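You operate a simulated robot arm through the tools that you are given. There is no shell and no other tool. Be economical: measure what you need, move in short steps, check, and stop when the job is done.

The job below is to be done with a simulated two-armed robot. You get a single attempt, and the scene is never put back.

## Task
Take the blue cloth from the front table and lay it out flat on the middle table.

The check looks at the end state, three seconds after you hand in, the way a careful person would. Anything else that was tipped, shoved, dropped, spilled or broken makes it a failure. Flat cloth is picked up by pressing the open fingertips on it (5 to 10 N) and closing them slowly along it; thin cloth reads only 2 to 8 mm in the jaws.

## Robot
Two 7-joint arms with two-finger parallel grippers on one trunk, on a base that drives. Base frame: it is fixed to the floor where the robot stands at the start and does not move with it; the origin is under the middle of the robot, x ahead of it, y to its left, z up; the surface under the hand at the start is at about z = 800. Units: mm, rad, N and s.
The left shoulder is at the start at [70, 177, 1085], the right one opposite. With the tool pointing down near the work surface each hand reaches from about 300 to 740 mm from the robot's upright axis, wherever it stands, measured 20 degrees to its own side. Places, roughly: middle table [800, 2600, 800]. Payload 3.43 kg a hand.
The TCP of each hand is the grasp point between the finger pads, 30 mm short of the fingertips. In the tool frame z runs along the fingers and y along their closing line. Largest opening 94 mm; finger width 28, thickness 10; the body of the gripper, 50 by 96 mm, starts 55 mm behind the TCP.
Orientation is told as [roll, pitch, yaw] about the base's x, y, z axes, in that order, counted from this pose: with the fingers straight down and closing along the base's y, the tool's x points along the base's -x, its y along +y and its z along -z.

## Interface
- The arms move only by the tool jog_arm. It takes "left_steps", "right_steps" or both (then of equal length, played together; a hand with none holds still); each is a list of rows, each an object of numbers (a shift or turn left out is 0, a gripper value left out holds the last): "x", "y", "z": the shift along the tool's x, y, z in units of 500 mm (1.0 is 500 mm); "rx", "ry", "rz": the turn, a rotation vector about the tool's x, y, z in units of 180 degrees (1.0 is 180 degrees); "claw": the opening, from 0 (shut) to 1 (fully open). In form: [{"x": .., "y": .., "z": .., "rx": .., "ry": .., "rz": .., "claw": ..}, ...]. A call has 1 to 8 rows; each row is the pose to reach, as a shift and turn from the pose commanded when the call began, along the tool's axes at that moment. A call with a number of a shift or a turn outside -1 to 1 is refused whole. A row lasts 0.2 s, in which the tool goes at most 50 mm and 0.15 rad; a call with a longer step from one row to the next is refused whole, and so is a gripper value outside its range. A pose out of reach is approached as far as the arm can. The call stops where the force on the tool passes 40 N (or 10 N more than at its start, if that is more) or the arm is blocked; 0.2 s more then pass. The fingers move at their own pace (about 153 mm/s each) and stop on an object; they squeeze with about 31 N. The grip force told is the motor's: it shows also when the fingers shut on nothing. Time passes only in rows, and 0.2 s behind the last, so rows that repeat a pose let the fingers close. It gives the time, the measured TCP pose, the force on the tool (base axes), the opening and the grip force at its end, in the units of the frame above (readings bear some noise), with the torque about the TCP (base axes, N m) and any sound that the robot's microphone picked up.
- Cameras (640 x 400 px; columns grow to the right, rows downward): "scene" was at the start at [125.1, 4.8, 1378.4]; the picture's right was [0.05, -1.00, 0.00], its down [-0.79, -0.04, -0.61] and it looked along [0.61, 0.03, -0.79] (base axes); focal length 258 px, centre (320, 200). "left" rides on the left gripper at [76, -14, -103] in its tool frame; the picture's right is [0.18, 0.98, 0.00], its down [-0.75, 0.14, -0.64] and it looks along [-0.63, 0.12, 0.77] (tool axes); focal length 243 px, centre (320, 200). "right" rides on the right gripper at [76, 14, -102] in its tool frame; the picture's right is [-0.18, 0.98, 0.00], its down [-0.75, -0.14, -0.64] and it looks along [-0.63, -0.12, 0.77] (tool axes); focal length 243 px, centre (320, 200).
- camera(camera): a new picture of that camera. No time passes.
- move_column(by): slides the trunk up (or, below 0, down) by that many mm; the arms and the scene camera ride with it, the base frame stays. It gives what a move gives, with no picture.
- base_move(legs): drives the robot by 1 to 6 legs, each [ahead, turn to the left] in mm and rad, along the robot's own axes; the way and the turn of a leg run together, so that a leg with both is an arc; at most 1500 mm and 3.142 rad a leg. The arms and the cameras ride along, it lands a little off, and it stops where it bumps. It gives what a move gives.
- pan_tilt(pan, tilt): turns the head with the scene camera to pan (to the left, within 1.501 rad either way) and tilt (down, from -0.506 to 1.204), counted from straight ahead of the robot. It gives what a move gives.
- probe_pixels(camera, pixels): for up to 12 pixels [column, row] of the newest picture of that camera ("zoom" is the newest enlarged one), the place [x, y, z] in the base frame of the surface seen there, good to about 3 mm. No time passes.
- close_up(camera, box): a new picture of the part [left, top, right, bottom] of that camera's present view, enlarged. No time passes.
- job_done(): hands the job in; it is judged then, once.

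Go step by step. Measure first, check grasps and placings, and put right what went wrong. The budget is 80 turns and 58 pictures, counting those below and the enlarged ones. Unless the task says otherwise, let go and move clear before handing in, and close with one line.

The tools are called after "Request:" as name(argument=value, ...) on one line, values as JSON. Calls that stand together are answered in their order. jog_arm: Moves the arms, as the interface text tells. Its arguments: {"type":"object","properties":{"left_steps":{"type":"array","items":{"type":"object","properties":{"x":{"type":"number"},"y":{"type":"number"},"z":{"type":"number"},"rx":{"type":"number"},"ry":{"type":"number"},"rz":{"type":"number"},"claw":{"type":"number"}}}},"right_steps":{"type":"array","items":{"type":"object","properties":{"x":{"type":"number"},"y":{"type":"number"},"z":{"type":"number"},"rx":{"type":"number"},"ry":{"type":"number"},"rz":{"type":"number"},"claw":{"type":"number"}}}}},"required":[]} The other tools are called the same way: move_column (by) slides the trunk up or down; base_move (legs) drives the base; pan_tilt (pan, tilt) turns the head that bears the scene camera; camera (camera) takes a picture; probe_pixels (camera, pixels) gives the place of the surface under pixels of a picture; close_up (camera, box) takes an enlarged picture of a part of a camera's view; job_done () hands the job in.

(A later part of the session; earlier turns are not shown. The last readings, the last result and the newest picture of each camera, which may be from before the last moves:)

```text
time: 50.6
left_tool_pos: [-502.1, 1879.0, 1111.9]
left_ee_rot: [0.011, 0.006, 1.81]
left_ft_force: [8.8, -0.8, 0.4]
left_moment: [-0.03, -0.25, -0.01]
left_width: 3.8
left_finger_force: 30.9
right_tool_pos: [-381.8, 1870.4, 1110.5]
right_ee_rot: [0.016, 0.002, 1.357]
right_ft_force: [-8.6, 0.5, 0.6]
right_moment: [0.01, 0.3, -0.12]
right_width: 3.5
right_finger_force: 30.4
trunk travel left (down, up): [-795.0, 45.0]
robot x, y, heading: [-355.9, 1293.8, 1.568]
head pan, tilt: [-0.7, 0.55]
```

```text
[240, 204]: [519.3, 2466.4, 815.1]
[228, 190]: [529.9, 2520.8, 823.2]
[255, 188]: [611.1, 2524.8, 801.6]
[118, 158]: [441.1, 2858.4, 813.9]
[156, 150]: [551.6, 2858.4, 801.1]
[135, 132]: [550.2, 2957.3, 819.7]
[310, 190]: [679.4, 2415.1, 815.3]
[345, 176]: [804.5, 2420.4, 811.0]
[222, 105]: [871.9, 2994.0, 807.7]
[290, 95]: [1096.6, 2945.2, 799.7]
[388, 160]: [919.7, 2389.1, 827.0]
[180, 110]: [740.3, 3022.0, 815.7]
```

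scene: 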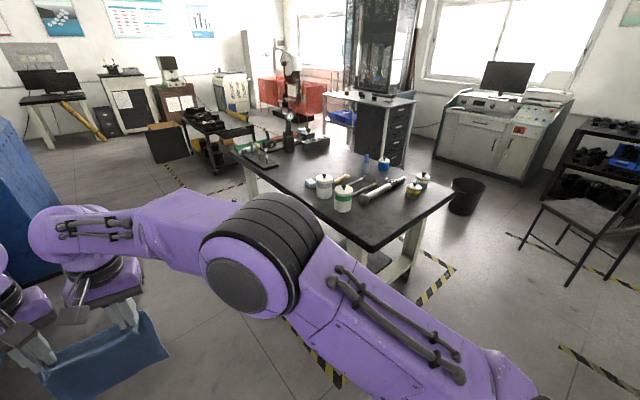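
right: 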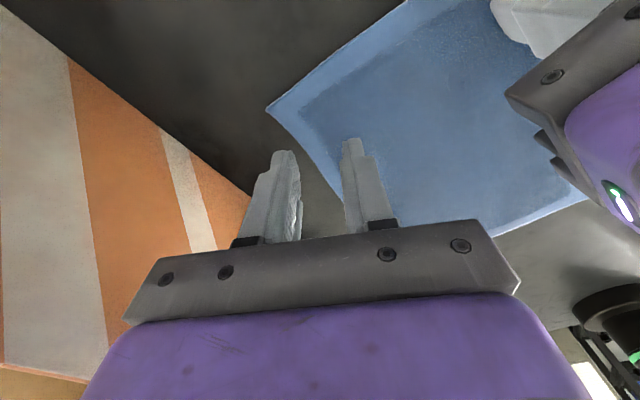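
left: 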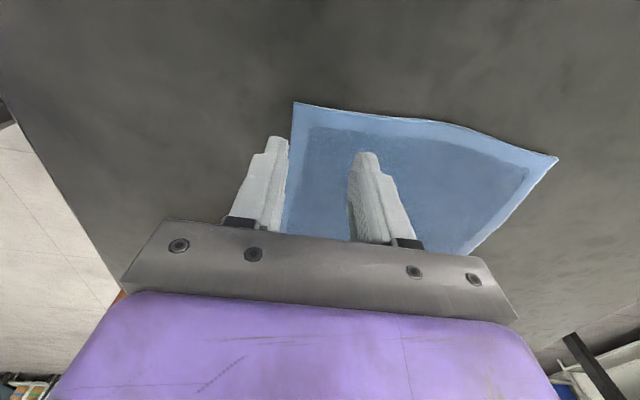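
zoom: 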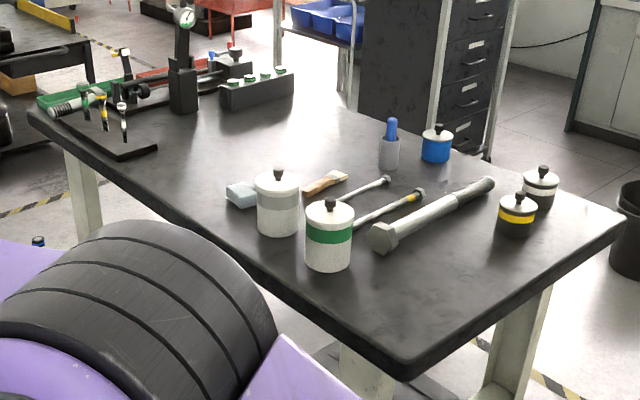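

The free zone is y 2525-2855, x 430-1050, so I'll centre the cloth on y≈2690, which puts the robot at y≈2600. Driving on, then turning to face +x.

Request:
base_move(legs=[[1306, 0], [0, -1.568]])

Request:
pan_tilt(pan=0.05, tilt=0.75)

Request:
camera(camera="scene")

```text
time: 61.1
left_tool_pos: [231.9, 2752.8, 1111.0]
left_ee_rot: [0.01, 0.007, 0.238]
left_ft_force: [0.6, -8.8, -0.7]
left_moment: [-0.31, -0.01, 0.14]
left_width: 3.7
left_finger_force: 31.9
right_tool_pos: [223.8, 2631.9, 1112.3]
right_ee_rot: [0.012, 0.001, -0.215]
right_ft_force: [-0.6, 8.8, -0.2]
right_moment: [0.32, 0.01, 0.02]
right_width: 3.3
right_finger_force: 31.0
trunk travel left (down, up): [-795.0, 45.0]
robot x, y, heading: [-353.7, 2608.6, -0.006]
head pan, tilt: [-0.7, 0.55]
```

```text
time: 62.2
left_tool_pos: [231.8, 2752.6, 1111.3]
left_ee_rot: [0.009, 0.008, 0.239]
left_ft_force: [-0.8, -9.2, -1.4]
left_moment: [-0.29, 0.01, 0.14]
left_width: 3.5
left_finger_force: 31.1
right_tool_pos: [223.0, 2630.9, 1112.1]
right_ee_rot: [0.015, 0.003, -0.215]
right_ft_force: [-0.3, 8.8, 0.5]
right_moment: [0.31, -0.03, 0.04]
right_width: 3.8
right_finger_force: 30.9
trunk travel left (down, up): [-795.0, 45.0]
robot x, y, heading: [-355.7, 2606.8, -0.009]
head pan, tilt: [0.051, 0.75]
```

```text
36 pictures are left
```

scene: 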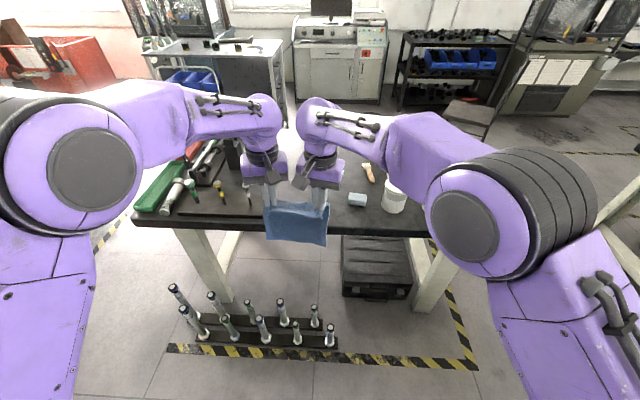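

The cloth centre is at y≈2692, which is what I wanted. I'll measure the floor rack and the table edge to see how close the base can go.

Request:
probe_pixels(camera="scene", pixels=[[170, 350], [250, 344], [335, 347], [335, 320], [204, 338], [330, 342], [320, 365], [260, 218], [400, 228], [296, 242], [268, 238], [326, 244]])

Request:
pan_tilt(pan=0.0, tilt=1.2)

Request:
camera(camera="scene")

```text
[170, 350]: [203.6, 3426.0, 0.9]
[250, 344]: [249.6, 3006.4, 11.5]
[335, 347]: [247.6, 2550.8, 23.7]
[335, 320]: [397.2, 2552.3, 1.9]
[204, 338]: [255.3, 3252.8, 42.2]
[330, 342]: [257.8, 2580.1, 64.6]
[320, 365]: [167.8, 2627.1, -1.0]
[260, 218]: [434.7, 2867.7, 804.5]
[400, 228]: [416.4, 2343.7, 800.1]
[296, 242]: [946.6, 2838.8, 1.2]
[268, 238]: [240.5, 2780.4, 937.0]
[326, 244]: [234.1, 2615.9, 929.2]
```

```text
time: 63.1
left_tool_pos: [231.9, 2752.2, 1111.4]
left_ee_rot: [0.008, 0.006, 0.24]
left_ft_force: [-0.7, -8.8, -0.1]
left_moment: [-0.25, -0.03, 0.15]
left_width: 3.8
left_finger_force: 30.9
right_tool_pos: [224.1, 2631.7, 1111.2]
right_ee_rot: [0.013, 0.003, -0.214]
right_ft_force: [0.2, 9.5, 0.3]
right_moment: [0.28, 0.01, 0.0]
right_width: 3.1
right_finger_force: 30.9
trunk travel left (down, up): [-795.0, 45.0]
robot x, y, heading: [-356.9, 2608.4, -0.012]
head pan, tilt: [0.0, 1.201]
```

```text
35 pictures are left
```

scene: 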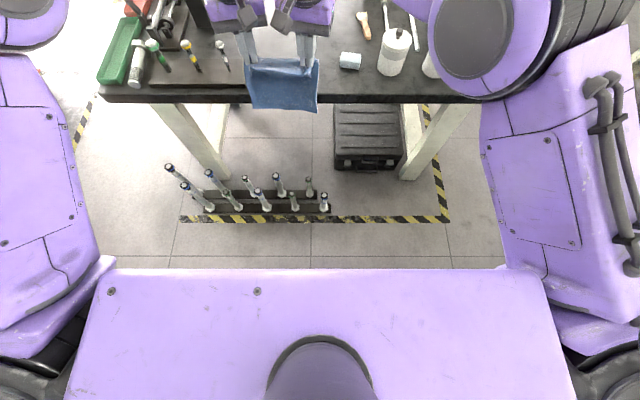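

The rack's near edge is at x≈245 and my base front reaches about 260 ahead of the axis, so I can go to about x=-75. That needs hands around 700 mm ahead at touch-down, so I'll test that reach here in the air.

Request:
jog_arm(left_steps=[{"x": -0.058, "y": 0.015}, {"x": -0.116, "y": 0.03}, {"x": -0.174, "y": 0.045}, {"x": -0.232, "y": 0.06}, {"x": -0.232, "y": 0.06}], right_steps=[{"x": -0.058, "y": -0.013}, {"x": -0.117, "y": -0.026}, {"x": -0.175, "y": -0.039}, {"x": -0.234, "y": -0.051}, {"x": -0.234, "y": -0.051}])

```text
time: 64.3
left_tool_pos: [336.2, 2810.4, 1111.6]
left_ee_rot: [0.009, 0.005, 0.24]
left_ft_force: [-0.9, 0.9, 1.2]
left_moment: [-0.02, -0.01, 0.05]
left_width: 3.9
left_finger_force: 31.1
right_tool_pos: [297.1, 2589.1, 1108.6]
right_ee_rot: [0.013, -0.001, -0.212]
right_ft_force: [-0.4, -0.9, -0.1]
right_moment: [0.01, -0.01, 0.01]
right_width: 0.0
right_finger_force: 30.5
right hand out of reach, approached as far as the arm can: row 3, 4, 5
trunk travel left (down, up): [-795.0, 45.0]
robot x, y, heading: [-349.2, 2608.3, -0.001]
head pan, tilt: [0.0, 1.201]
```

I had the sign of the yawed tool frame wrong: the hands spread, and the right one lost its corner (width 0.0) while the left still holds (3.9 mm). I'll look at how the cloth hangs now.

Request:
pan_tilt(pan=0.1, tilt=0.75)

Request:
camera(camera="scene")

```text
time: 65.2
left_tool_pos: [337.6, 2811.6, 1110.3]
left_ee_rot: [0.009, 0.007, 0.239]
left_ft_force: [-0.5, 0.1, 0.3]
left_moment: [-0.03, 0.04, 0.03]
left_width: 3.7
left_finger_force: 31.3
right_tool_pos: [295.6, 2587.7, 1110.1]
right_ee_rot: [0.015, 0.001, -0.216]
right_ft_force: [0.4, -0.6, 0.1]
right_moment: [-0.05, 0.01, -0.03]
right_width: 0.2
right_finger_force: 30.6
trunk travel left (down, up): [-795.0, 45.0]
robot x, y, heading: [-349.7, 2609.0, -0.006]
head pan, tilt: [0.099, 0.75]
```

```text
34 pictures are left
```

scene: 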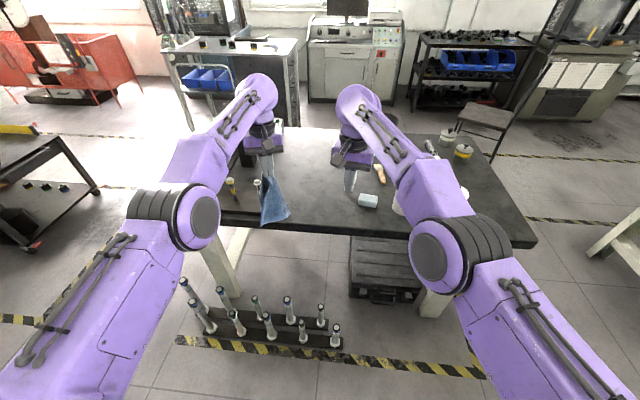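

The cloth hangs from the left hand only (260-290, 160-225). I'll put it down roughly on the free zone with the left hand, then re-grip where there is room: bring the left inward, move the right aside, raise, and drive to x≈-80.

Request:
jog_arm(left_steps=[{"x": 0.01, "y": -0.04}, {"x": 0.02, "y": -0.085}, {"x": 0.031, "y": -0.13}, {"x": 0.042, "y": -0.17}, {"x": 0.052, "y": -0.214}], right_steps=[{"x": 0.026, "y": -0.067, "claw": 0.3}, {"x": 0.052, "y": -0.134}, {"x": 0.078, "y": -0.2}, {"x": 0.104, "y": -0.268}, {"x": 0.13, "y": -0.335}])

Request:
move_column(by=40)

Request:
base_move(legs=[[270, 0]])

Request:
camera(camera="scene")

```text
time: 66.4
left_tool_pos: [321.6, 2710.9, 1110.0]
left_ee_rot: [0.01, 0.005, 0.24]
left_ft_force: [-0.1, -0.1, -0.9]
left_moment: [-0.02, 0.0, 0.05]
left_width: 3.7
left_finger_force: 31.3
left hand out of reach, approached as far as the arm can: row 1, 2, 3, 4, 5
right_tool_pos: [194.8, 2434.3, 1105.0]
right_ee_rot: [0.017, 0.002, -0.215]
right_ft_force: [0.2, 0.2, 0.5]
right_moment: [0.04, -0.03, 0.02]
right_width: 28.1
right_finger_force: 0.1
trunk travel left (down, up): [-795.0, 45.0]
robot x, y, heading: [-351.1, 2607.4, -0.008]
head pan, tilt: [0.099, 0.75]
```

```text
time: 67.2
left_tool_pos: [322.6, 2714.2, 1147.4]
left_ee_rot: [0.009, 0.004, 0.239]
left_ft_force: [0.4, -1.0, -0.1]
left_moment: [-0.04, 0.03, 0.05]
left_width: 3.7
left_finger_force: 30.9
right_tool_pos: [197.6, 2438.4, 1145.4]
right_ee_rot: [0.015, 0.002, -0.216]
right_ft_force: [0.2, 0.6, 0.3]
right_moment: [0.01, -0.03, 0.0]
right_width: 28.2
right_finger_force: 0.1
trunk travel left (down, up): [-835.0, 5.0]
robot x, y, heading: [-352.3, 2608.3, -0.008]
head pan, tilt: [0.099, 0.75]
```

```text
time: 69.1
left_tool_pos: [590.5, 2713.9, 1149.4]
left_ee_rot: [0.008, 0.004, 0.241]
left_ft_force: [-0.4, 0.2, -0.3]
left_moment: [-0.03, 0.02, 0.01]
left_width: 3.7
left_finger_force: 30.9
right_tool_pos: [465.7, 2438.3, 1147.2]
right_ee_rot: [0.014, 0.001, -0.211]
right_ft_force: [-0.7, 0.8, 0.6]
right_moment: [0.0, -0.06, -0.02]
right_width: 28.1
right_finger_force: 0.0
trunk travel left (down, up): [-835.0, 5.0]
robot x, y, heading: [-80.4, 2607.8, -0.004]
head pan, tilt: [0.099, 0.75]
```

```text
33 pictures are left
```

scene: 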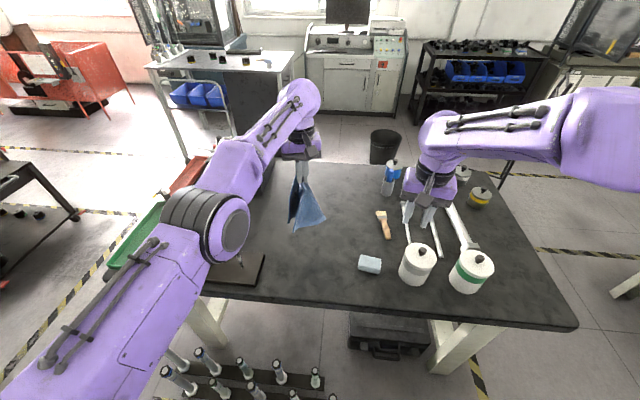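

No bump, and the cloth hangs over the free zone. I'll lower the trunk and bring the left hand to y≈2590, then look before laying the cloth toward +y.

Request:
jog_arm(left_steps=[{"x": 0.023, "y": -0.044}, {"x": 0.046, "y": -0.088}, {"x": 0.069, "y": -0.131}, {"x": 0.092, "y": -0.175}, {"x": 0.115, "y": -0.219}, {"x": 0.115, "y": -0.219}])

Request:
move_column(by=-60)

Request:
close_up(camera="scene", box=[200, 140, 440, 290])

```text
time: 70.5
left_tool_pos: [557.8, 2606.9, 1146.7]
left_ee_rot: [0.008, 0.005, 0.241]
left_ft_force: [0.7, 0.5, -0.6]
left_moment: [-0.01, 0.02, 0.01]
left_width: 3.9
left_finger_force: 31.1
left hand out of reach, approached as far as the arm can: row 3, 4, 5, 6
right_tool_pos: [467.5, 2437.1, 1145.9]
right_ee_rot: [0.013, 0.003, -0.21]
right_ft_force: [0.0, 0.0, 0.1]
right_moment: [-0.02, 0.03, -0.01]
right_width: 28.2
right_finger_force: 0.2
trunk travel left (down, up): [-835.0, 5.0]
robot x, y, heading: [-83.1, 2609.1, -0.003]
head pan, tilt: [0.099, 0.75]
```

```text
time: 71.5
left_tool_pos: [558.1, 2606.8, 1086.7]
left_ee_rot: [0.008, 0.006, 0.24]
left_ft_force: [0.0, -1.2, -1.0]
left_moment: [-0.03, -0.01, 0.05]
left_width: 3.7
left_finger_force: 31.5
right_tool_pos: [468.3, 2437.2, 1086.1]
right_ee_rot: [0.014, 0.003, -0.212]
right_ft_force: [-0.8, 0.3, -0.5]
right_moment: [-0.01, -0.02, -0.01]
right_width: 28.5
right_finger_force: 0.1
trunk travel left (down, up): [-775.0, 65.0]
robot x, y, heading: [-77.0, 2603.8, -0.003]
head pan, tilt: [0.099, 0.75]
```

```text
2.67 times, centred on (320, 215) of scene
```

zoom: 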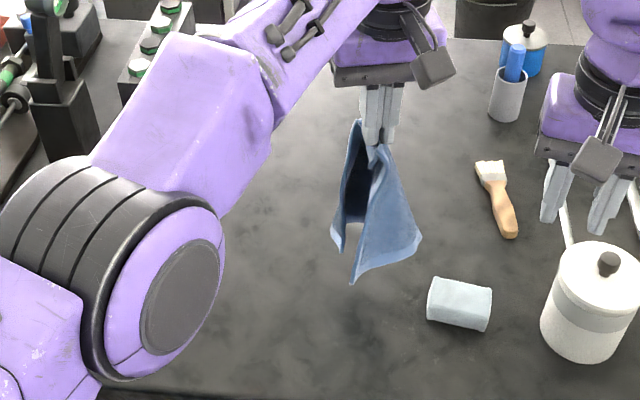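

A free corner (zoom 420,240) sticks out toward the right hand. I'll measure the hanging cloth; gripping that corner in the air with the right hand looks possible.

Request:
probe_pixels(camera="zoom", pixels=[[416, 240], [405, 215], [395, 190], [385, 165], [357, 276], [362, 240], [372, 200], [338, 244], [345, 200], [390, 255], [355, 130], [395, 235]])

Request:
camera(camera="right")

Request:
camera(camera="left")

```text
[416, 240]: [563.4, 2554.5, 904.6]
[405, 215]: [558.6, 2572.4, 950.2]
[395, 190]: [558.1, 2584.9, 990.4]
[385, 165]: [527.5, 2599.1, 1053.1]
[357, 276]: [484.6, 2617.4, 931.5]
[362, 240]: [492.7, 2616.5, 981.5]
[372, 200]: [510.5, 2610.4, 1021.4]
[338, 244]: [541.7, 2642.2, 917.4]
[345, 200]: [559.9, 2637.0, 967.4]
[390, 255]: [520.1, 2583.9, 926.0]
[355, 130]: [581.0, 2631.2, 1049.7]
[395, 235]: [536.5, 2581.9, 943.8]
```

```text
31 pictures are left
```

right: 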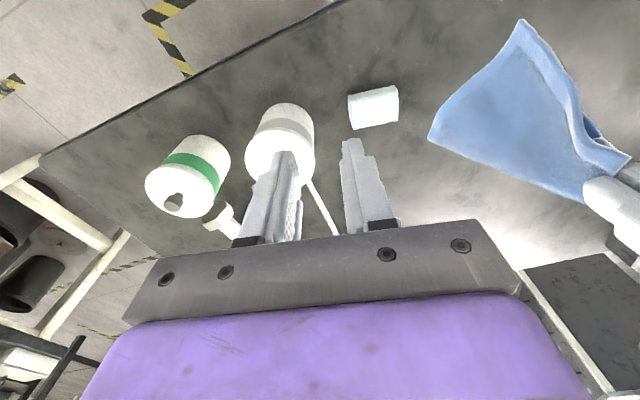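

```text
30 pictures are left
```

left: 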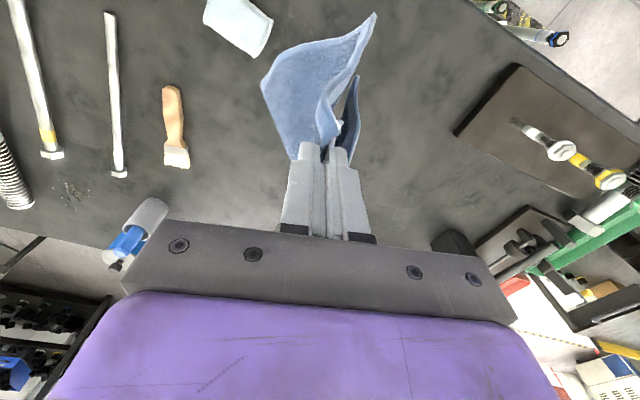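

The cloth hangs skewed toward the robot and the right, so laying it while moving the left hand toward +x/+y should spread it. I'll lower the trunk, then lay diagonally while descending.

Request:
move_column(by=-90)

Request:
jog_arm(left_steps=[{"x": -0.005, "y": 0.005, "z": 0.05}, {"x": -0.02, "y": 0.02, "z": 0.1}, {"x": -0.05, "y": 0.06, "z": 0.15}, {"x": -0.08, "y": 0.1, "z": 0.2}, {"x": -0.12, "y": 0.15, "z": 0.24}, {"x": -0.16, "y": 0.2, "z": 0.27}, {"x": -0.18, "y": 0.23, "z": 0.29}, {"x": -0.2, "y": 0.256, "z": 0.3}])

Request:
close_up(camera="scene", box=[200, 140, 440, 290])

```text
time: 72.8
left_tool_pos: [556.7, 2607.4, 997.0]
left_ee_rot: [0.008, 0.005, 0.241]
left_ft_force: [0.1, 0.1, -0.1]
left_moment: [-0.02, -0.02, 0.06]
left_width: 3.7
left_finger_force: 30.9
right_tool_pos: [467.0, 2437.1, 995.8]
right_ee_rot: [0.014, 0.002, -0.213]
right_ft_force: [-0.1, 0.1, -0.9]
right_moment: [0.02, 0.02, 0.0]
right_width: 28.3
right_finger_force: 0.0
trunk travel left (down, up): [-685.0, 155.0]
robot x, y, heading: [-81.9, 2605.0, -0.006]
head pan, tilt: [0.099, 0.75]
```

```text
time: 74.5
left_tool_pos: [604.1, 2769.0, 848.9]
left_ee_rot: [0.007, 0.007, 0.24]
left_ft_force: [0.7, 0.7, -0.7]
left_moment: [-0.04, -0.01, 0.03]
left_width: 4.0
left_finger_force: 30.9
left hand out of reach, approached as far as the arm can: row 5, 6, 7, 8
right_tool_pos: [468.1, 2439.8, 996.2]
right_ee_rot: [0.013, 0.002, -0.213]
right_ft_force: [0.5, 0.7, -0.9]
right_moment: [-0.02, 0.02, 0.01]
right_width: 28.1
right_finger_force: 0.0
trunk travel left (down, up): [-685.0, 155.0]
robot x, y, heading: [-83.6, 2608.1, -0.003]
head pan, tilt: [0.099, 0.75]
```

```text
2.67 times, centred on (320, 215) of scene
```

zoom: 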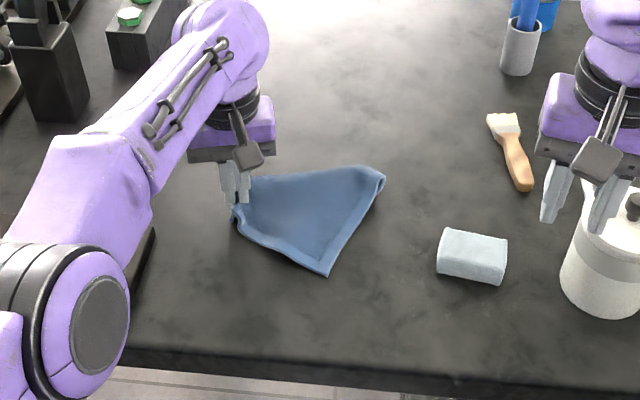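

The cloth is down as a half-folded triangle, with its apex at zoom (328,275) and its fold along the top edge. I'll lower a bit, release, pull the left hand up, and inspect.

Request:
jog_arm(left_steps=[{"z": 0.015}, {"z": 0.015, "claw": 0.2}, {"z": 0.015, "claw": 0.25}, {"z": -0.06}, {"z": -0.15}, {"x": 0.02, "y": 0.02, "z": -0.24}, {"x": 0.06, "y": 0.05, "z": -0.3}])

Request:
close_up(camera="scene", box=[200, 140, 440, 290])

```text
time: 76.2
left_tool_pos: [601.7, 2776.5, 997.3]
left_ee_rot: [0.007, 0.007, 0.24]
left_ft_force: [0.0, -0.6, 0.0]
left_moment: [0.01, 0.01, -0.01]
left_width: 23.5
left_finger_force: 0.0
left hand out of reach, approached as far as the arm can: row 6, 7
right_tool_pos: [467.5, 2437.7, 995.9]
right_ee_rot: [0.013, 0.003, -0.212]
right_ft_force: [0.0, -0.1, 0.6]
right_moment: [-0.04, -0.02, 0.02]
right_width: 28.1
right_finger_force: 0.0
trunk travel left (down, up): [-685.0, 155.0]
robot x, y, heading: [-81.5, 2609.6, -0.002]
head pan, tilt: [0.099, 0.75]
```

```text
2.67 times, centred on (320, 215) of scene
```

zoom: 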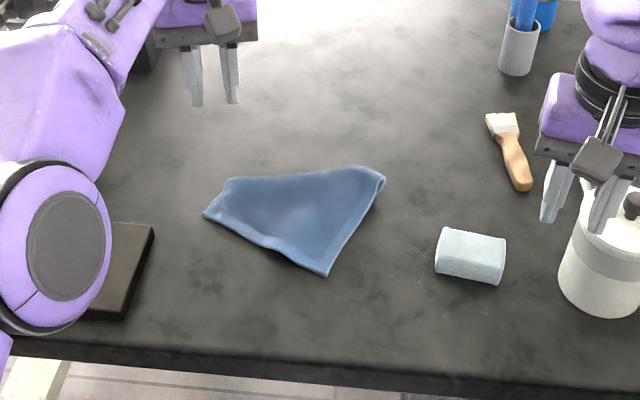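

Request:
probe_pixels(camera="zoom", pixels=[[205, 214], [226, 180], [328, 273], [384, 178], [360, 167], [300, 172], [270, 245], [300, 215], [250, 200], [350, 190], [360, 220], [330, 240]])

Request:
close_up(camera="scene", box=[264, 190, 360, 250])

```text
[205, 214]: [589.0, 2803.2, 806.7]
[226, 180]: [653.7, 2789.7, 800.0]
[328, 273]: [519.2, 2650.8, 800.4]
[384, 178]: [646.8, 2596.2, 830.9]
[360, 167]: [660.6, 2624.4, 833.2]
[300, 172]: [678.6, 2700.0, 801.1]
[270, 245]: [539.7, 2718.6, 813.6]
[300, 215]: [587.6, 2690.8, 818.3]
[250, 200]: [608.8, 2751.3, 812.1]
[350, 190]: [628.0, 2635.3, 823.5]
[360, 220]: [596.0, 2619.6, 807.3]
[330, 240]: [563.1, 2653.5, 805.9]
```

```text
6.67 times, centred on (312, 220) of scene
```

zoom: 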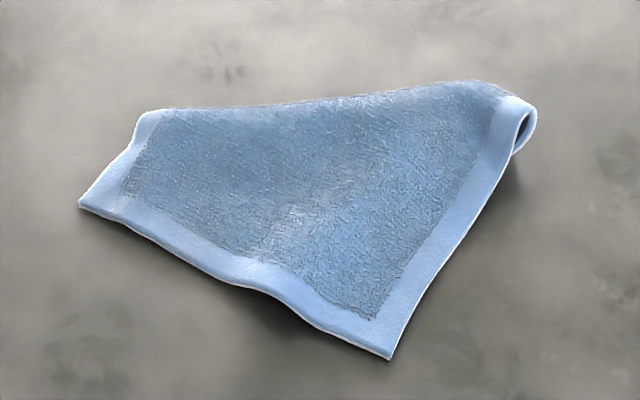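

The cloth shows its L corner at (589,2803) and P corner at (519,2651), and the rest is folded under along x≈655. I'll grip the L-P edge near both corners with jaws across the edge and cameras outward, lift so the fold drops open, and lay it toward me, with the hands pitched forward for reach. Rotating the hands first.

Request:
jog_arm(left_steps=[{"rz": 0.047}, {"rz": 0.094}, {"rz": 0.141}, {"rz": 0.188}, {"rz": 0.235}, {"rz": 0.282}], right_steps=[{"rz": -0.047}, {"rz": -0.094}, {"rz": -0.141}, {"rz": -0.188}, {"rz": -0.235}, {"rz": -0.282}])

Request:
jog_arm(left_steps=[{"rz": 0.047}, {"rz": 0.094}, {"rz": 0.141}, {"rz": 0.188}, {"rz": 0.235}, {"rz": 0.24}], right_steps=[{"rz": -0.047}, {"rz": -0.094}, {"rz": -0.12}, {"rz": -0.12}, {"rz": -0.12}, {"rz": -0.12}])

```text
time: 77.5
left_tool_pos: [602.4, 2775.3, 997.6]
left_ee_rot: [0.003, 0.01, -0.646]
left_ft_force: [0.1, -0.1, 0.7]
left_moment: [0.0, 0.0, 0.05]
left_width: 23.6
left_finger_force: 0.1
right_tool_pos: [467.2, 2437.2, 995.7]
right_ee_rot: [0.01, -0.01, 0.678]
right_ft_force: [-0.5, 0.0, -0.2]
right_moment: [0.0, -0.05, 0.02]
right_width: 28.0
right_finger_force: 0.0
trunk travel left (down, up): [-685.0, 155.0]
robot x, y, heading: [-82.2, 2606.8, 0.001]
head pan, tilt: [0.099, 0.75]
```

```text
time: 79.0
left_tool_pos: [601.4, 2775.1, 995.9]
left_ee_rot: [-0.006, 0.009, -1.401]
left_ft_force: [-0.1, -0.9, 1.1]
left_moment: [-0.01, -0.01, -0.02]
left_width: 23.5
left_finger_force: 0.1
right_tool_pos: [467.6, 2437.7, 995.9]
right_ee_rot: [0.006, -0.013, 1.05]
right_ft_force: [-0.9, 0.6, -0.5]
right_moment: [-0.01, -0.02, 0.02]
right_width: 28.3
right_finger_force: 0.1
trunk travel left (down, up): [-685.0, 155.0]
robot x, y, heading: [-81.3, 2607.4, -0.007]
head pan, tilt: [0.099, 0.75]
```

Orientation reached cleanly. Now I'll move the right hand over the P corner and the left over L, then lower both to z≈860.

Request:
jog_arm(left_steps=[{"x": 0.007, "y": -0.006}, {"x": 0.014, "y": -0.012}, {"x": 0.014, "y": -0.012}, {"x": 0.014, "y": -0.012}, {"x": 0.014, "y": -0.012}, {"x": 0.014, "y": -0.012}], right_steps=[{"x": -0.076, "y": 0.016}, {"x": -0.153, "y": 0.033}, {"x": -0.229, "y": 0.05}, {"x": -0.305, "y": 0.066}, {"x": -0.382, "y": 0.083}, {"x": -0.458, "y": 0.099}])

Request:
jog_arm(left_steps=[{"z": 0.09}, {"z": 0.18}, {"z": 0.26}, {"z": 0.26}], right_steps=[{"z": 0.09}, {"z": 0.18}, {"z": 0.26}, {"z": 0.26}])

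Request:
close_up(camera="scene", box=[232, 160, 392, 260])

Request:
camera(camera="right")

Request:
camera(camera="left")

```text
time: 80.3
left_tool_pos: [604.0, 2782.1, 997.2]
left_ee_rot: [-0.006, 0.006, -1.4]
left_ft_force: [-0.1, -0.8, -0.3]
left_moment: [0.01, 0.02, 0.01]
left_width: 23.6
left_finger_force: 0.2
left hand out of reach, approached as far as the arm can: row 1, 2, 3, 4, 5, 6
right_tool_pos: [534.9, 2652.3, 999.1]
right_ee_rot: [0.007, -0.01, 1.05]
right_ft_force: [-0.3, -0.4, -1.0]
right_moment: [-0.02, 0.03, 0.0]
right_width: 28.1
right_finger_force: 0.0
right hand out of reach, approached as far as the arm can: row 6
trunk travel left (down, up): [-685.0, 155.0]
robot x, y, heading: [-80.5, 2605.8, -0.004]
head pan, tilt: [0.099, 0.75]
```

```text
time: 81.3
left_tool_pos: [605.8, 2781.2, 868.7]
left_ee_rot: [-0.005, 0.009, -1.401]
left_ft_force: [0.8, 0.5, 0.3]
left_moment: [-0.01, 0.0, -0.02]
left_width: 23.7
left_finger_force: 0.0
left hand out of reach, approached as far as the arm can: row 1, 2, 3, 4
right_tool_pos: [534.1, 2652.6, 869.5]
right_ee_rot: [0.005, -0.014, 1.052]
right_ft_force: [-0.2, 0.7, -0.5]
right_moment: [-0.04, 0.01, 0.04]
right_width: 28.6
right_finger_force: 0.0
trunk travel left (down, up): [-685.0, 155.0]
robot x, y, heading: [-82.4, 2605.7, 0.001]
head pan, tilt: [0.099, 0.75]
```

```text
4.00 times, centred on (312, 210) of scene
```

zoom: 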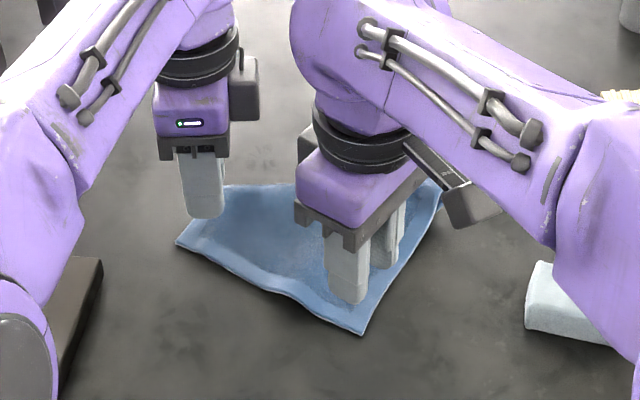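

```text
25 pictures are left
```

right: 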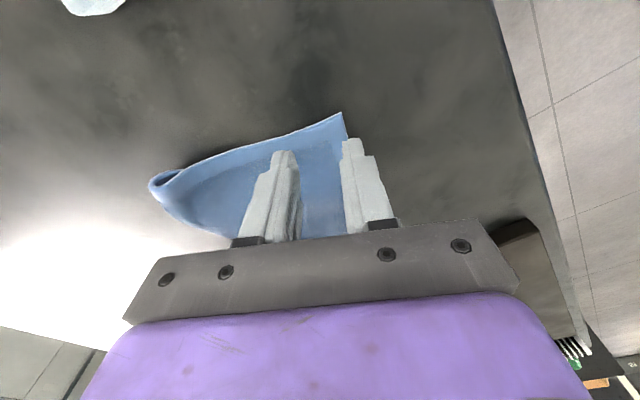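

```text
24 pictures are left
```

left: 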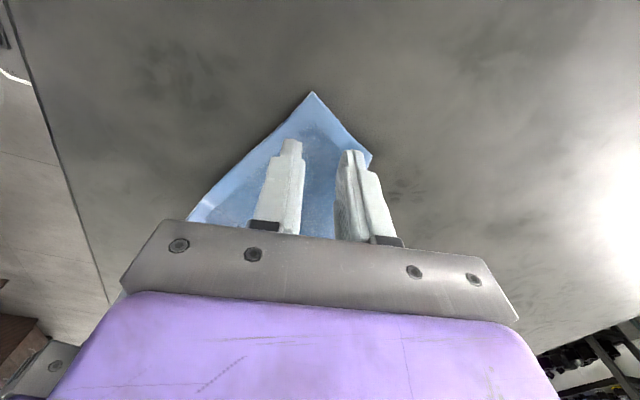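

Both jaws are nearly over the L-P edge. I'll shift the right hand (+8, +12) and pull the left back in -x, whose command seems to sit beyond its reach.

Request:
jog_arm(left_steps=[{"y": -0.03}, {"y": -0.05}, {"y": -0.05}], right_steps=[{"x": -0.015, "y": -0.001}, {"x": -0.029, "y": -0.002, "claw": 0.28}, {"x": -0.029, "y": -0.002}])

```text
time: 82.2
left_tool_pos: [605.9, 2779.6, 867.0]
left_ee_rot: [-0.008, 0.01, -1.401]
left_ft_force: [0.2, -0.2, -0.7]
left_moment: [-0.02, -0.02, 0.0]
left_width: 23.5
left_finger_force: 0.1
left hand out of reach, approached as far as the arm can: row 1, 2, 3
right_tool_pos: [535.6, 2666.6, 872.1]
right_ee_rot: [0.005, -0.013, 1.048]
right_ft_force: [-0.2, 0.1, 0.7]
right_moment: [-0.02, 0.02, -0.02]
right_width: 26.3
right_finger_force: 0.1
right hand out of reach, approached as far as the arm can: row 1, 2, 3
trunk travel left (down, up): [-685.0, 155.0]
robot x, y, heading: [-82.5, 2606.0, -0.003]
head pan, tilt: [0.099, 0.75]
```

Both hands are at their reach limits here, so I'll drive 20 mm ahead (still clear of the rack) and pull the left hand's command back.

Request:
base_move(legs=[[20, 0]])

Request:
jog_arm(left_steps=[{"y": -0.04}, {"y": -0.07}, {"y": -0.07}], right_steps=[{"x": -0.01, "y": 0.014}, {"x": -0.01, "y": 0.02}, {"x": -0.01, "y": 0.02}])

```text
time: 82.9
left_tool_pos: [624.0, 2778.5, 869.1]
left_ee_rot: [-0.004, 0.01, -1.397]
left_ft_force: [-0.4, -0.7, -0.4]
left_moment: [0.01, 0.01, -0.02]
left_width: 23.6
left_finger_force: 0.0
right_tool_pos: [551.8, 2665.5, 873.8]
right_ee_rot: [0.005, -0.017, 1.052]
right_ft_force: [-0.7, 0.4, 1.1]
right_moment: [-0.01, -0.01, -0.04]
right_width: 26.2
right_finger_force: 0.1
trunk travel left (down, up): [-685.0, 155.0]
robot x, y, heading: [-63.7, 2604.6, -0.003]
head pan, tilt: [0.099, 0.75]
```

```text
time: 83.7
left_tool_pos: [624.7, 2769.4, 865.3]
left_ee_rot: [-0.006, 0.009, -1.398]
left_ft_force: [0.1, 0.1, -0.1]
left_moment: [-0.02, 0.04, 0.01]
left_width: 23.5
left_finger_force: 0.1
left hand out of reach, approached as far as the arm can: row 1, 2, 3
right_tool_pos: [548.5, 2675.4, 872.3]
right_ee_rot: [0.005, -0.014, 1.05]
right_ft_force: [-0.1, 0.3, -0.1]
right_moment: [0.02, 0.0, 0.01]
right_width: 26.2
right_finger_force: 0.0
trunk travel left (down, up): [-685.0, 155.0]
robot x, y, heading: [-66.4, 2606.6, -0.002]
head pan, tilt: [0.099, 0.75]
```

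The left hand hardly responds, so its command seems far beyond its reach. I'll pull it back strongly in steps while lifting a little.

Request:
jog_arm(left_steps=[{"y": -0.06, "z": -0.03}, {"y": -0.12, "z": -0.06}, {"y": -0.18, "z": -0.06}])

```text
time: 84.5
left_tool_pos: [622.2, 2747.3, 894.5]
left_ee_rot: [-0.009, 0.009, -1.401]
left_ft_force: [-0.6, -0.2, 0.0]
left_moment: [0.01, -0.01, -0.01]
left_width: 23.5
left_finger_force: 0.1
left hand out of reach, approached as far as the arm can: row 1, 2, 3
right_tool_pos: [547.2, 2675.2, 871.3]
right_ee_rot: [0.006, -0.015, 1.051]
right_ft_force: [-0.1, -0.1, -0.3]
right_moment: [0.03, -0.01, 0.02]
right_width: 26.3
right_finger_force: 0.1
trunk travel left (down, up): [-685.0, 155.0]
robot x, y, heading: [-62.6, 2607.2, -0.002]
head pan, tilt: [0.099, 0.75]
```

It slides sideways but won't retract, as if the arm is stuck straight. I'll break that by turning the wrist a little and lifting, with the retraction kept.

Request:
jog_arm(left_steps=[{"z": -0.06, "rz": -0.045}, {"z": -0.12, "rz": -0.09}, {"z": -0.16, "rz": -0.13}, {"z": -0.16, "rz": -0.17}, {"z": -0.16, "rz": -0.2}, {"z": -0.16, "rz": -0.2}])

Request:
camera(camera="scene")

```text
time: 85.9
left_tool_pos: [621.6, 2747.1, 974.9]
left_ee_rot: [0.0, 0.01, -0.77]
left_ft_force: [-0.8, 0.5, -0.6]
left_moment: [0.02, -0.02, -0.01]
left_width: 23.5
left_finger_force: 0.1
right_tool_pos: [546.4, 2676.1, 870.8]
right_ee_rot: [0.006, -0.014, 1.051]
right_ft_force: [-0.4, 0.4, 0.6]
right_moment: [-0.01, 0.03, 0.01]
right_width: 26.4
right_finger_force: 0.0
trunk travel left (down, up): [-685.0, 155.0]
robot x, y, heading: [-60.3, 2605.1, -0.004]
head pan, tilt: [0.099, 0.75]
```

```text
23 pictures are left
```

scene: 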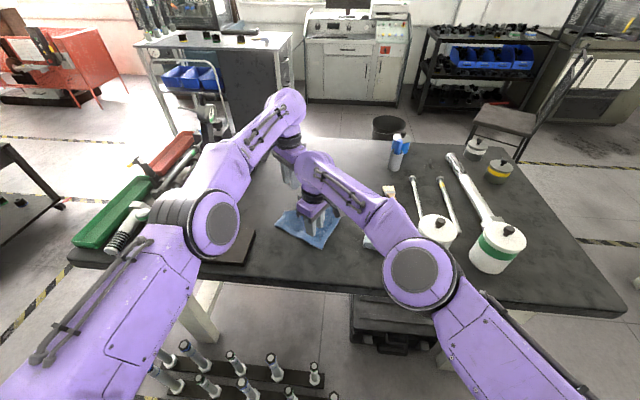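

Now the left hand obeys again (no reach warning). Retracting it by (-40, +30).

Request:
jog_arm(left_steps=[{"x": 0.05, "y": -0.006}, {"x": 0.099, "y": -0.013}, {"x": 0.099, "y": -0.013}])

```text
time: 86.7
left_tool_pos: [582.8, 2776.4, 973.6]
left_ee_rot: [-0.001, 0.01, -0.77]
left_ft_force: [0.3, 0.2, -0.6]
left_moment: [0.0, 0.0, 0.01]
left_width: 23.7
left_finger_force: 0.0
right_tool_pos: [547.1, 2675.2, 871.5]
right_ee_rot: [0.005, -0.015, 1.05]
right_ft_force: [0.4, 0.7, -0.3]
right_moment: [0.01, 0.02, -0.03]
right_width: 26.3
right_finger_force: 0.1
trunk travel left (down, up): [-685.0, 155.0]
robot x, y, heading: [-62.6, 2606.2, -0.005]
head pan, tilt: [0.099, 0.75]
```

It obeys now. Re-yaw to about -1.25, place it over L at (594,2781), and come down.

Request:
jog_arm(left_steps=[{"x": -0.003, "y": 0.008, "rz": 0.045, "z": 0.05}, {"x": -0.006, "y": 0.015, "rz": 0.09, "z": 0.1}, {"x": -0.009, "y": 0.023, "rz": 0.135, "z": 0.15}, {"x": -0.009, "y": 0.023, "rz": 0.153, "z": 0.2}, {"x": -0.009, "y": 0.023, "rz": 0.153, "z": 0.2}], right_steps=[{"x": 0.012, "y": -0.003}, {"x": 0.012, "y": -0.003}, {"x": 0.012, "y": -0.003}, {"x": 0.012, "y": -0.003}, {"x": 0.012, "y": -0.003}])

Request:
close_up(camera="scene", box=[232, 170, 392, 270])

Request:
camera(camera="left")

```text
time: 87.9
left_tool_pos: [592.1, 2781.3, 875.2]
left_ee_rot: [-0.003, 0.01, -1.251]
left_ft_force: [0.0, -0.3, -0.1]
left_moment: [0.03, 0.03, 0.01]
left_width: 23.3
left_finger_force: 0.0
right_tool_pos: [545.7, 2669.3, 872.6]
right_ee_rot: [0.004, -0.016, 1.051]
right_ft_force: [0.0, -0.8, 0.0]
right_moment: [-0.01, 0.01, 0.04]
right_width: 26.5
right_finger_force: 0.2
trunk travel left (down, up): [-685.0, 155.0]
robot x, y, heading: [-60.4, 2608.2, -0.007]
head pan, tilt: [0.099, 0.75]
```

```text
4.00 times, centred on (312, 220) of scene
```

zoom: 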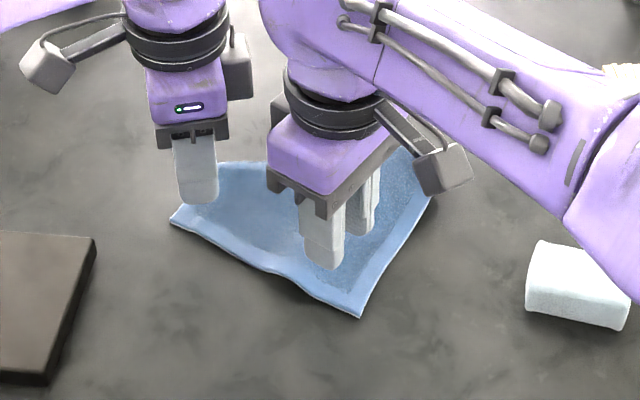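

```text
21 pictures are left
```

left: 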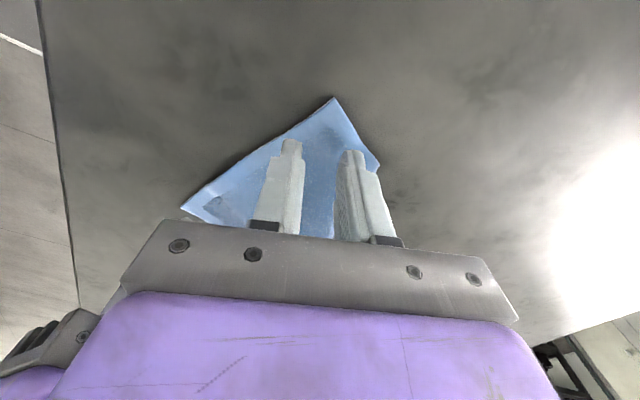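

Both jaws are over the L-P edge. Descending close to contact.

Request:
jog_arm(left_steps=[{"z": 0.04}, {"z": 0.07}, {"z": 0.074}, {"z": 0.074}], right_steps=[{"z": 0.04}, {"z": 0.07}, {"z": 0.072}, {"z": 0.072}])

```text
time: 88.9
left_tool_pos: [594.1, 2781.3, 837.0]
left_ee_rot: [-0.005, 0.008, -1.253]
left_ft_force: [-0.3, -0.4, -0.1]
left_moment: [-0.03, 0.02, 0.01]
left_width: 23.4
left_finger_force: 0.0
right_tool_pos: [544.8, 2669.5, 836.0]
right_ee_rot: [0.006, -0.014, 1.051]
right_ft_force: [0.1, 0.2, 0.1]
right_moment: [0.0, 0.02, -0.02]
right_width: 26.5
right_finger_force: 0.2
trunk travel left (down, up): [-685.0, 155.0]
robot x, y, heading: [-59.9, 2610.7, -0.002]
head pan, tilt: [0.099, 0.75]
```

Request:
jog_arm(left_steps=[{"z": 0.006}, {"z": 0.011}, {"z": 0.011}], right_steps=[{"z": 0.006}, {"z": 0.009}, {"z": 0.009}])

```text
time: 89.7
left_tool_pos: [592.9, 2781.6, 834.1]
left_ee_rot: [-0.001, 0.008, -1.25]
left_ft_force: [1.1, 0.6, 4.2]
left_moment: [0.01, -0.05, -0.02]
left_width: 23.5
left_finger_force: 0.1
right_tool_pos: [544.9, 2670.1, 833.1]
right_ee_rot: [0.001, -0.016, 1.051]
right_ft_force: [3.7, 0.9, 13.0]
right_moment: [0.0, -0.16, 0.0]
right_width: 26.4
right_finger_force: 0.0
trunk travel left (down, up): [-685.0, 155.0]
robot x, y, heading: [-60.7, 2604.3, -0.001]
head pan, tilt: [0.099, 0.75]
```

Contact is 4 N left and 13 N right. I'll add 1 mm to the left and close both slowly.

Request:
jog_arm(left_steps=[{"z": 0.003, "claw": 0.22}, {"z": 0.003, "claw": 0.19}, {"z": 0.003, "claw": 0.15}, {"z": 0.003, "claw": 0.11}, {"z": 0.003, "claw": 0.07}, {"z": 0.003, "claw": 0.03}, {"z": 0.003, "claw": 0.0}, {"z": 0.003, "claw": 0.0}], right_steps=[{"claw": 0.24}, {"claw": 0.2}, {"claw": 0.16}, {"claw": 0.12}, {"claw": 0.08}, {"claw": 0.04}, {"claw": 0.0}, {"claw": 0.0}])

```text
time: 91.5
left_tool_pos: [592.0, 2782.7, 833.1]
left_ee_rot: [0.0, 0.01, -1.251]
left_ft_force: [0.1, -0.8, 13.5]
left_moment: [-0.06, 0.0, 0.0]
left_width: 0.0
left_finger_force: 30.8
right_tool_pos: [544.4, 2669.8, 834.2]
right_ee_rot: [0.004, -0.015, 1.052]
right_ft_force: [0.2, 1.6, 10.5]
right_moment: [0.01, -0.03, -0.01]
right_width: 4.0
right_finger_force: 31.0
trunk travel left (down, up): [-685.0, 155.0]
robot x, y, heading: [-60.5, 2607.7, -0.005]
head pan, tilt: [0.099, 0.75]
```

The right hand holds (4.0 mm) and the left missed (0.0). I'll raise the left a bit, reopen it, and look at where the edge went.

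Request:
jog_arm(left_steps=[{"z": -0.03}, {"z": -0.07, "claw": 0.26}, {"z": -0.07}])

Request:
camera(camera="left")

Request:
probe_pixels(camera="left", pixels=[[335, 98], [372, 155], [270, 145], [220, 180], [300, 122], [320, 150]])

```text
time: 92.3
left_tool_pos: [590.8, 2781.7, 867.5]
left_ee_rot: [-0.001, 0.008, -1.251]
left_ft_force: [0.5, 0.1, -0.6]
left_moment: [0.05, -0.02, -0.01]
left_width: 24.5
left_finger_force: 0.0
right_tool_pos: [545.0, 2669.4, 832.2]
right_ee_rot: [0.004, -0.016, 1.05]
right_ft_force: [-2.1, -0.5, 17.1]
right_moment: [-0.1, 0.07, -0.02]
right_width: 3.9
right_finger_force: 30.9
trunk travel left (down, up): [-685.0, 155.0]
robot x, y, heading: [-57.2, 2604.9, 0.001]
head pan, tilt: [0.099, 0.75]
```

```text
20 pictures are left
```

left: 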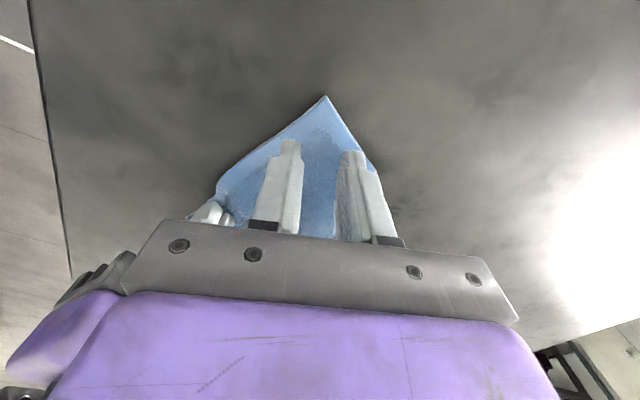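

```text
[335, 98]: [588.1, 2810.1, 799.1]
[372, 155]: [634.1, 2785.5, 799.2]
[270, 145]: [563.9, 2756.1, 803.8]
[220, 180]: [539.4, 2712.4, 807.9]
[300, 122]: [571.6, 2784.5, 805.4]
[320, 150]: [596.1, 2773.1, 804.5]
```

The L-P edge at y≈2780 is at x≈570, so the outer finger only caught its rim. I'll shift the left 8 mm inward, open a little wider, and press harder (~15 N).

Request:
jog_arm(left_steps=[{"y": 0.016, "z": 0.02, "claw": 0.32}, {"y": 0.016, "z": 0.06}, {"y": 0.016, "z": 0.07}, {"y": 0.016, "z": 0.072}, {"y": 0.016, "z": 0.072}])

```text
time: 93.5
left_tool_pos: [600.1, 2784.2, 832.8]
left_ee_rot: [0.002, 0.007, -1.249]
left_ft_force: [0.2, 1.0, 15.5]
left_moment: [-0.09, 0.07, -0.05]
left_width: 30.1
left_finger_force: 0.1
right_tool_pos: [544.5, 2669.0, 832.6]
right_ee_rot: [0.003, -0.016, 1.051]
right_ft_force: [2.2, 0.9, 12.4]
right_moment: [-0.07, -0.06, -0.01]
right_width: 4.0
right_finger_force: 30.5
trunk travel left (down, up): [-685.0, 155.0]
robot x, y, heading: [-63.4, 2605.7, -0.004]
head pan, tilt: [0.099, 0.75]
```

Request:
jog_arm(left_steps=[{"claw": 0.28}, {"claw": 0.24}, {"claw": 0.2}, {"claw": 0.16}, {"claw": 0.12}, {"claw": 0.08}, {"claw": 0.04}, {"claw": 0.0}])

Request:
jog_arm(left_steps=[{"claw": 0.0}, {"claw": 0.0}])

Request:
close_up(camera="scene", box=[232, 170, 392, 270])

```text
time: 95.3
left_tool_pos: [599.4, 2784.2, 832.4]
left_ee_rot: [0.001, 0.009, -1.251]
left_ft_force: [-1.4, -1.8, 23.8]
left_moment: [-0.19, 0.0, 0.02]
left_width: 3.6
left_finger_force: 31.3
right_tool_pos: [543.0, 2668.6, 833.8]
right_ee_rot: [0.003, -0.017, 1.052]
right_ft_force: [2.1, 2.2, 5.7]
right_moment: [0.04, -0.03, -0.02]
right_width: 4.1
right_finger_force: 31.4
trunk travel left (down, up): [-685.0, 155.0]
robot x, y, heading: [-61.4, 2604.8, -0.01]
head pan, tilt: [0.099, 0.75]
```

```text
time: 95.9
left_tool_pos: [598.4, 2784.3, 832.8]
left_ee_rot: [-0.002, 0.008, -1.252]
left_ft_force: [-2.0, -2.5, 22.6]
left_moment: [-0.23, 0.05, 0.04]
left_width: 3.9
left_finger_force: 31.5
right_tool_pos: [543.2, 2668.8, 834.6]
right_ee_rot: [0.001, -0.017, 1.051]
right_ft_force: [1.2, 1.7, 5.3]
right_moment: [0.05, -0.05, 0.03]
right_width: 4.0
right_finger_force: 31.3
trunk travel left (down, up): [-685.0, 155.0]
robot x, y, heading: [-60.8, 2604.9, -0.006]
head pan, tilt: [0.099, 0.75]
```

```text
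4.00 times, centred on (312, 220) of scene
```

zoom: 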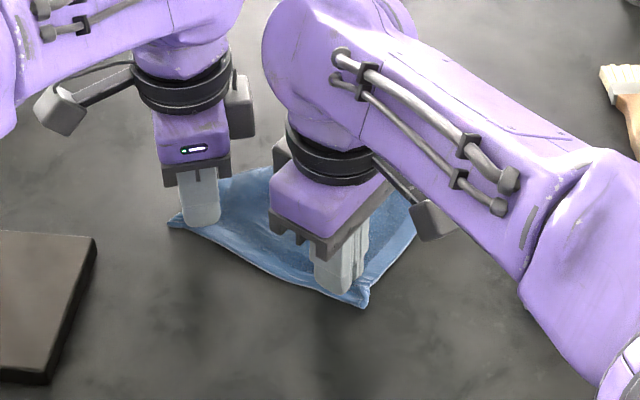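

Both hands hold (3.9 and 4.0 mm). I'll lift both together with the trunk and look.

Request:
move_column(by=150)

Request:
close_up(camera="scene", box=[200, 140, 440, 290])

```text
time: 97.7
left_tool_pos: [600.5, 2785.4, 979.0]
left_ee_rot: [-0.005, 0.009, -1.252]
left_ft_force: [-0.7, -0.9, 0.9]
left_moment: [-0.02, 0.02, 0.01]
left_width: 3.8
left_finger_force: 31.2
right_tool_pos: [546.0, 2669.5, 981.3]
right_ee_rot: [0.004, -0.014, 1.051]
right_ft_force: [-0.7, -0.2, -0.1]
right_moment: [0.01, 0.0, 0.02]
right_width: 3.7
right_finger_force: 31.3
trunk travel left (down, up): [-835.0, 5.0]
robot x, y, heading: [-60.5, 2608.2, -0.006]
head pan, tilt: [0.099, 0.75]
```

```text
2.67 times, centred on (320, 215) of scene
```

zoom: 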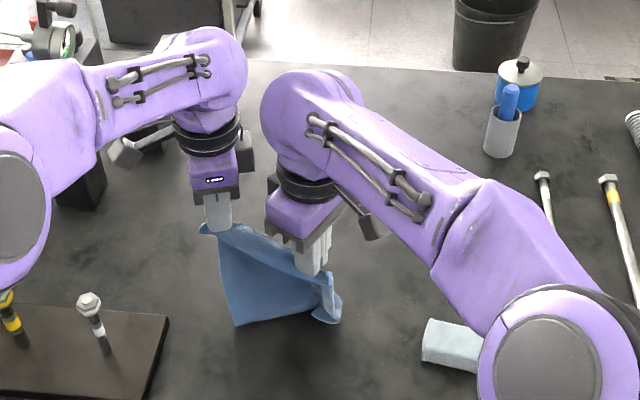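

The cloth hangs by its L-P edge between both hands. I'll raise 60 mm more so it hangs free, and square the edge to be parallel to y at (560, 2627…2753), turning both hands with it.

Request:
jog_arm(left_steps=[{"z": -0.04}, {"z": -0.08}, {"x": -0.009, "y": -0.024, "z": -0.12, "rz": -0.035}, {"x": -0.018, "y": -0.048, "z": -0.12, "rz": -0.07}, {"x": -0.027, "y": -0.072, "z": -0.12, "rz": -0.105}, {"x": -0.036, "y": -0.096, "z": -0.12, "rz": -0.139}, {"x": -0.036, "y": -0.096, "z": -0.12, "rz": -0.139}], right_steps=[{"z": -0.04}, {"z": -0.08}, {"x": 0.015, "y": -0.017, "z": -0.12, "rz": -0.035}, {"x": 0.03, "y": -0.033, "z": -0.12, "rz": -0.07}, {"x": 0.044, "y": -0.05, "z": -0.12, "rz": -0.105}, {"x": 0.059, "y": -0.066, "z": -0.12, "rz": -0.139}, {"x": 0.059, "y": -0.066, "z": -0.12, "rz": -0.139}])

Request:
close_up(camera="scene", box=[200, 140, 440, 290])

```text
time: 99.3
left_tool_pos: [562.1, 2753.4, 1039.0]
left_ee_rot: [-0.001, 0.011, -0.813]
left_ft_force: [-0.7, -0.2, -0.1]
left_moment: [-0.01, -0.02, -0.08]
left_width: 3.5
left_finger_force: 31.2
right_tool_pos: [560.4, 2626.6, 1040.3]
right_ee_rot: [-0.002, -0.013, 1.49]
right_ft_force: [-0.3, 0.2, 1.3]
right_moment: [-0.03, 0.03, -0.06]
right_width: 3.6
right_finger_force: 31.1
trunk travel left (down, up): [-835.0, 5.0]
robot x, y, heading: [-62.8, 2605.0, -0.001]
head pan, tilt: [0.099, 0.75]
```

```text
2.67 times, centred on (320, 215) of scene
```

zoom: 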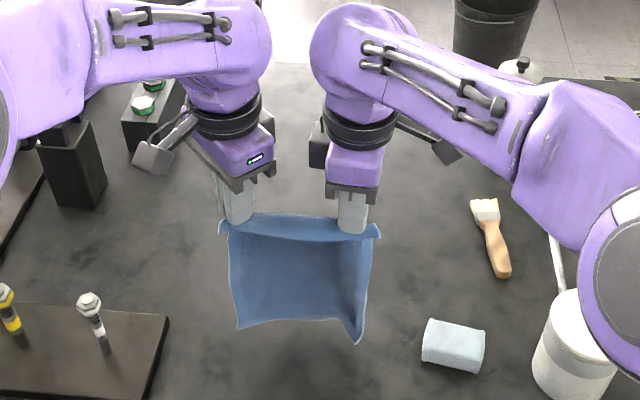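

The cloth now hangs open and flat between the hands. I'll measure its bottom hem.

Request:
probe_pixels(camera="zoom", pixels=[[241, 325], [300, 318], [358, 338], [235, 260], [300, 260], [368, 260], [222, 230], [376, 235]])

```text
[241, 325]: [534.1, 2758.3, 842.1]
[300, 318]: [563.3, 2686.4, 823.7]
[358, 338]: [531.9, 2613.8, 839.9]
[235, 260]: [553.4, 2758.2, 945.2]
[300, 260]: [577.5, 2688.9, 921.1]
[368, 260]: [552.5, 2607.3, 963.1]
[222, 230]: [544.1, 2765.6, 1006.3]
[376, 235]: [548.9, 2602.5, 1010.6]
```

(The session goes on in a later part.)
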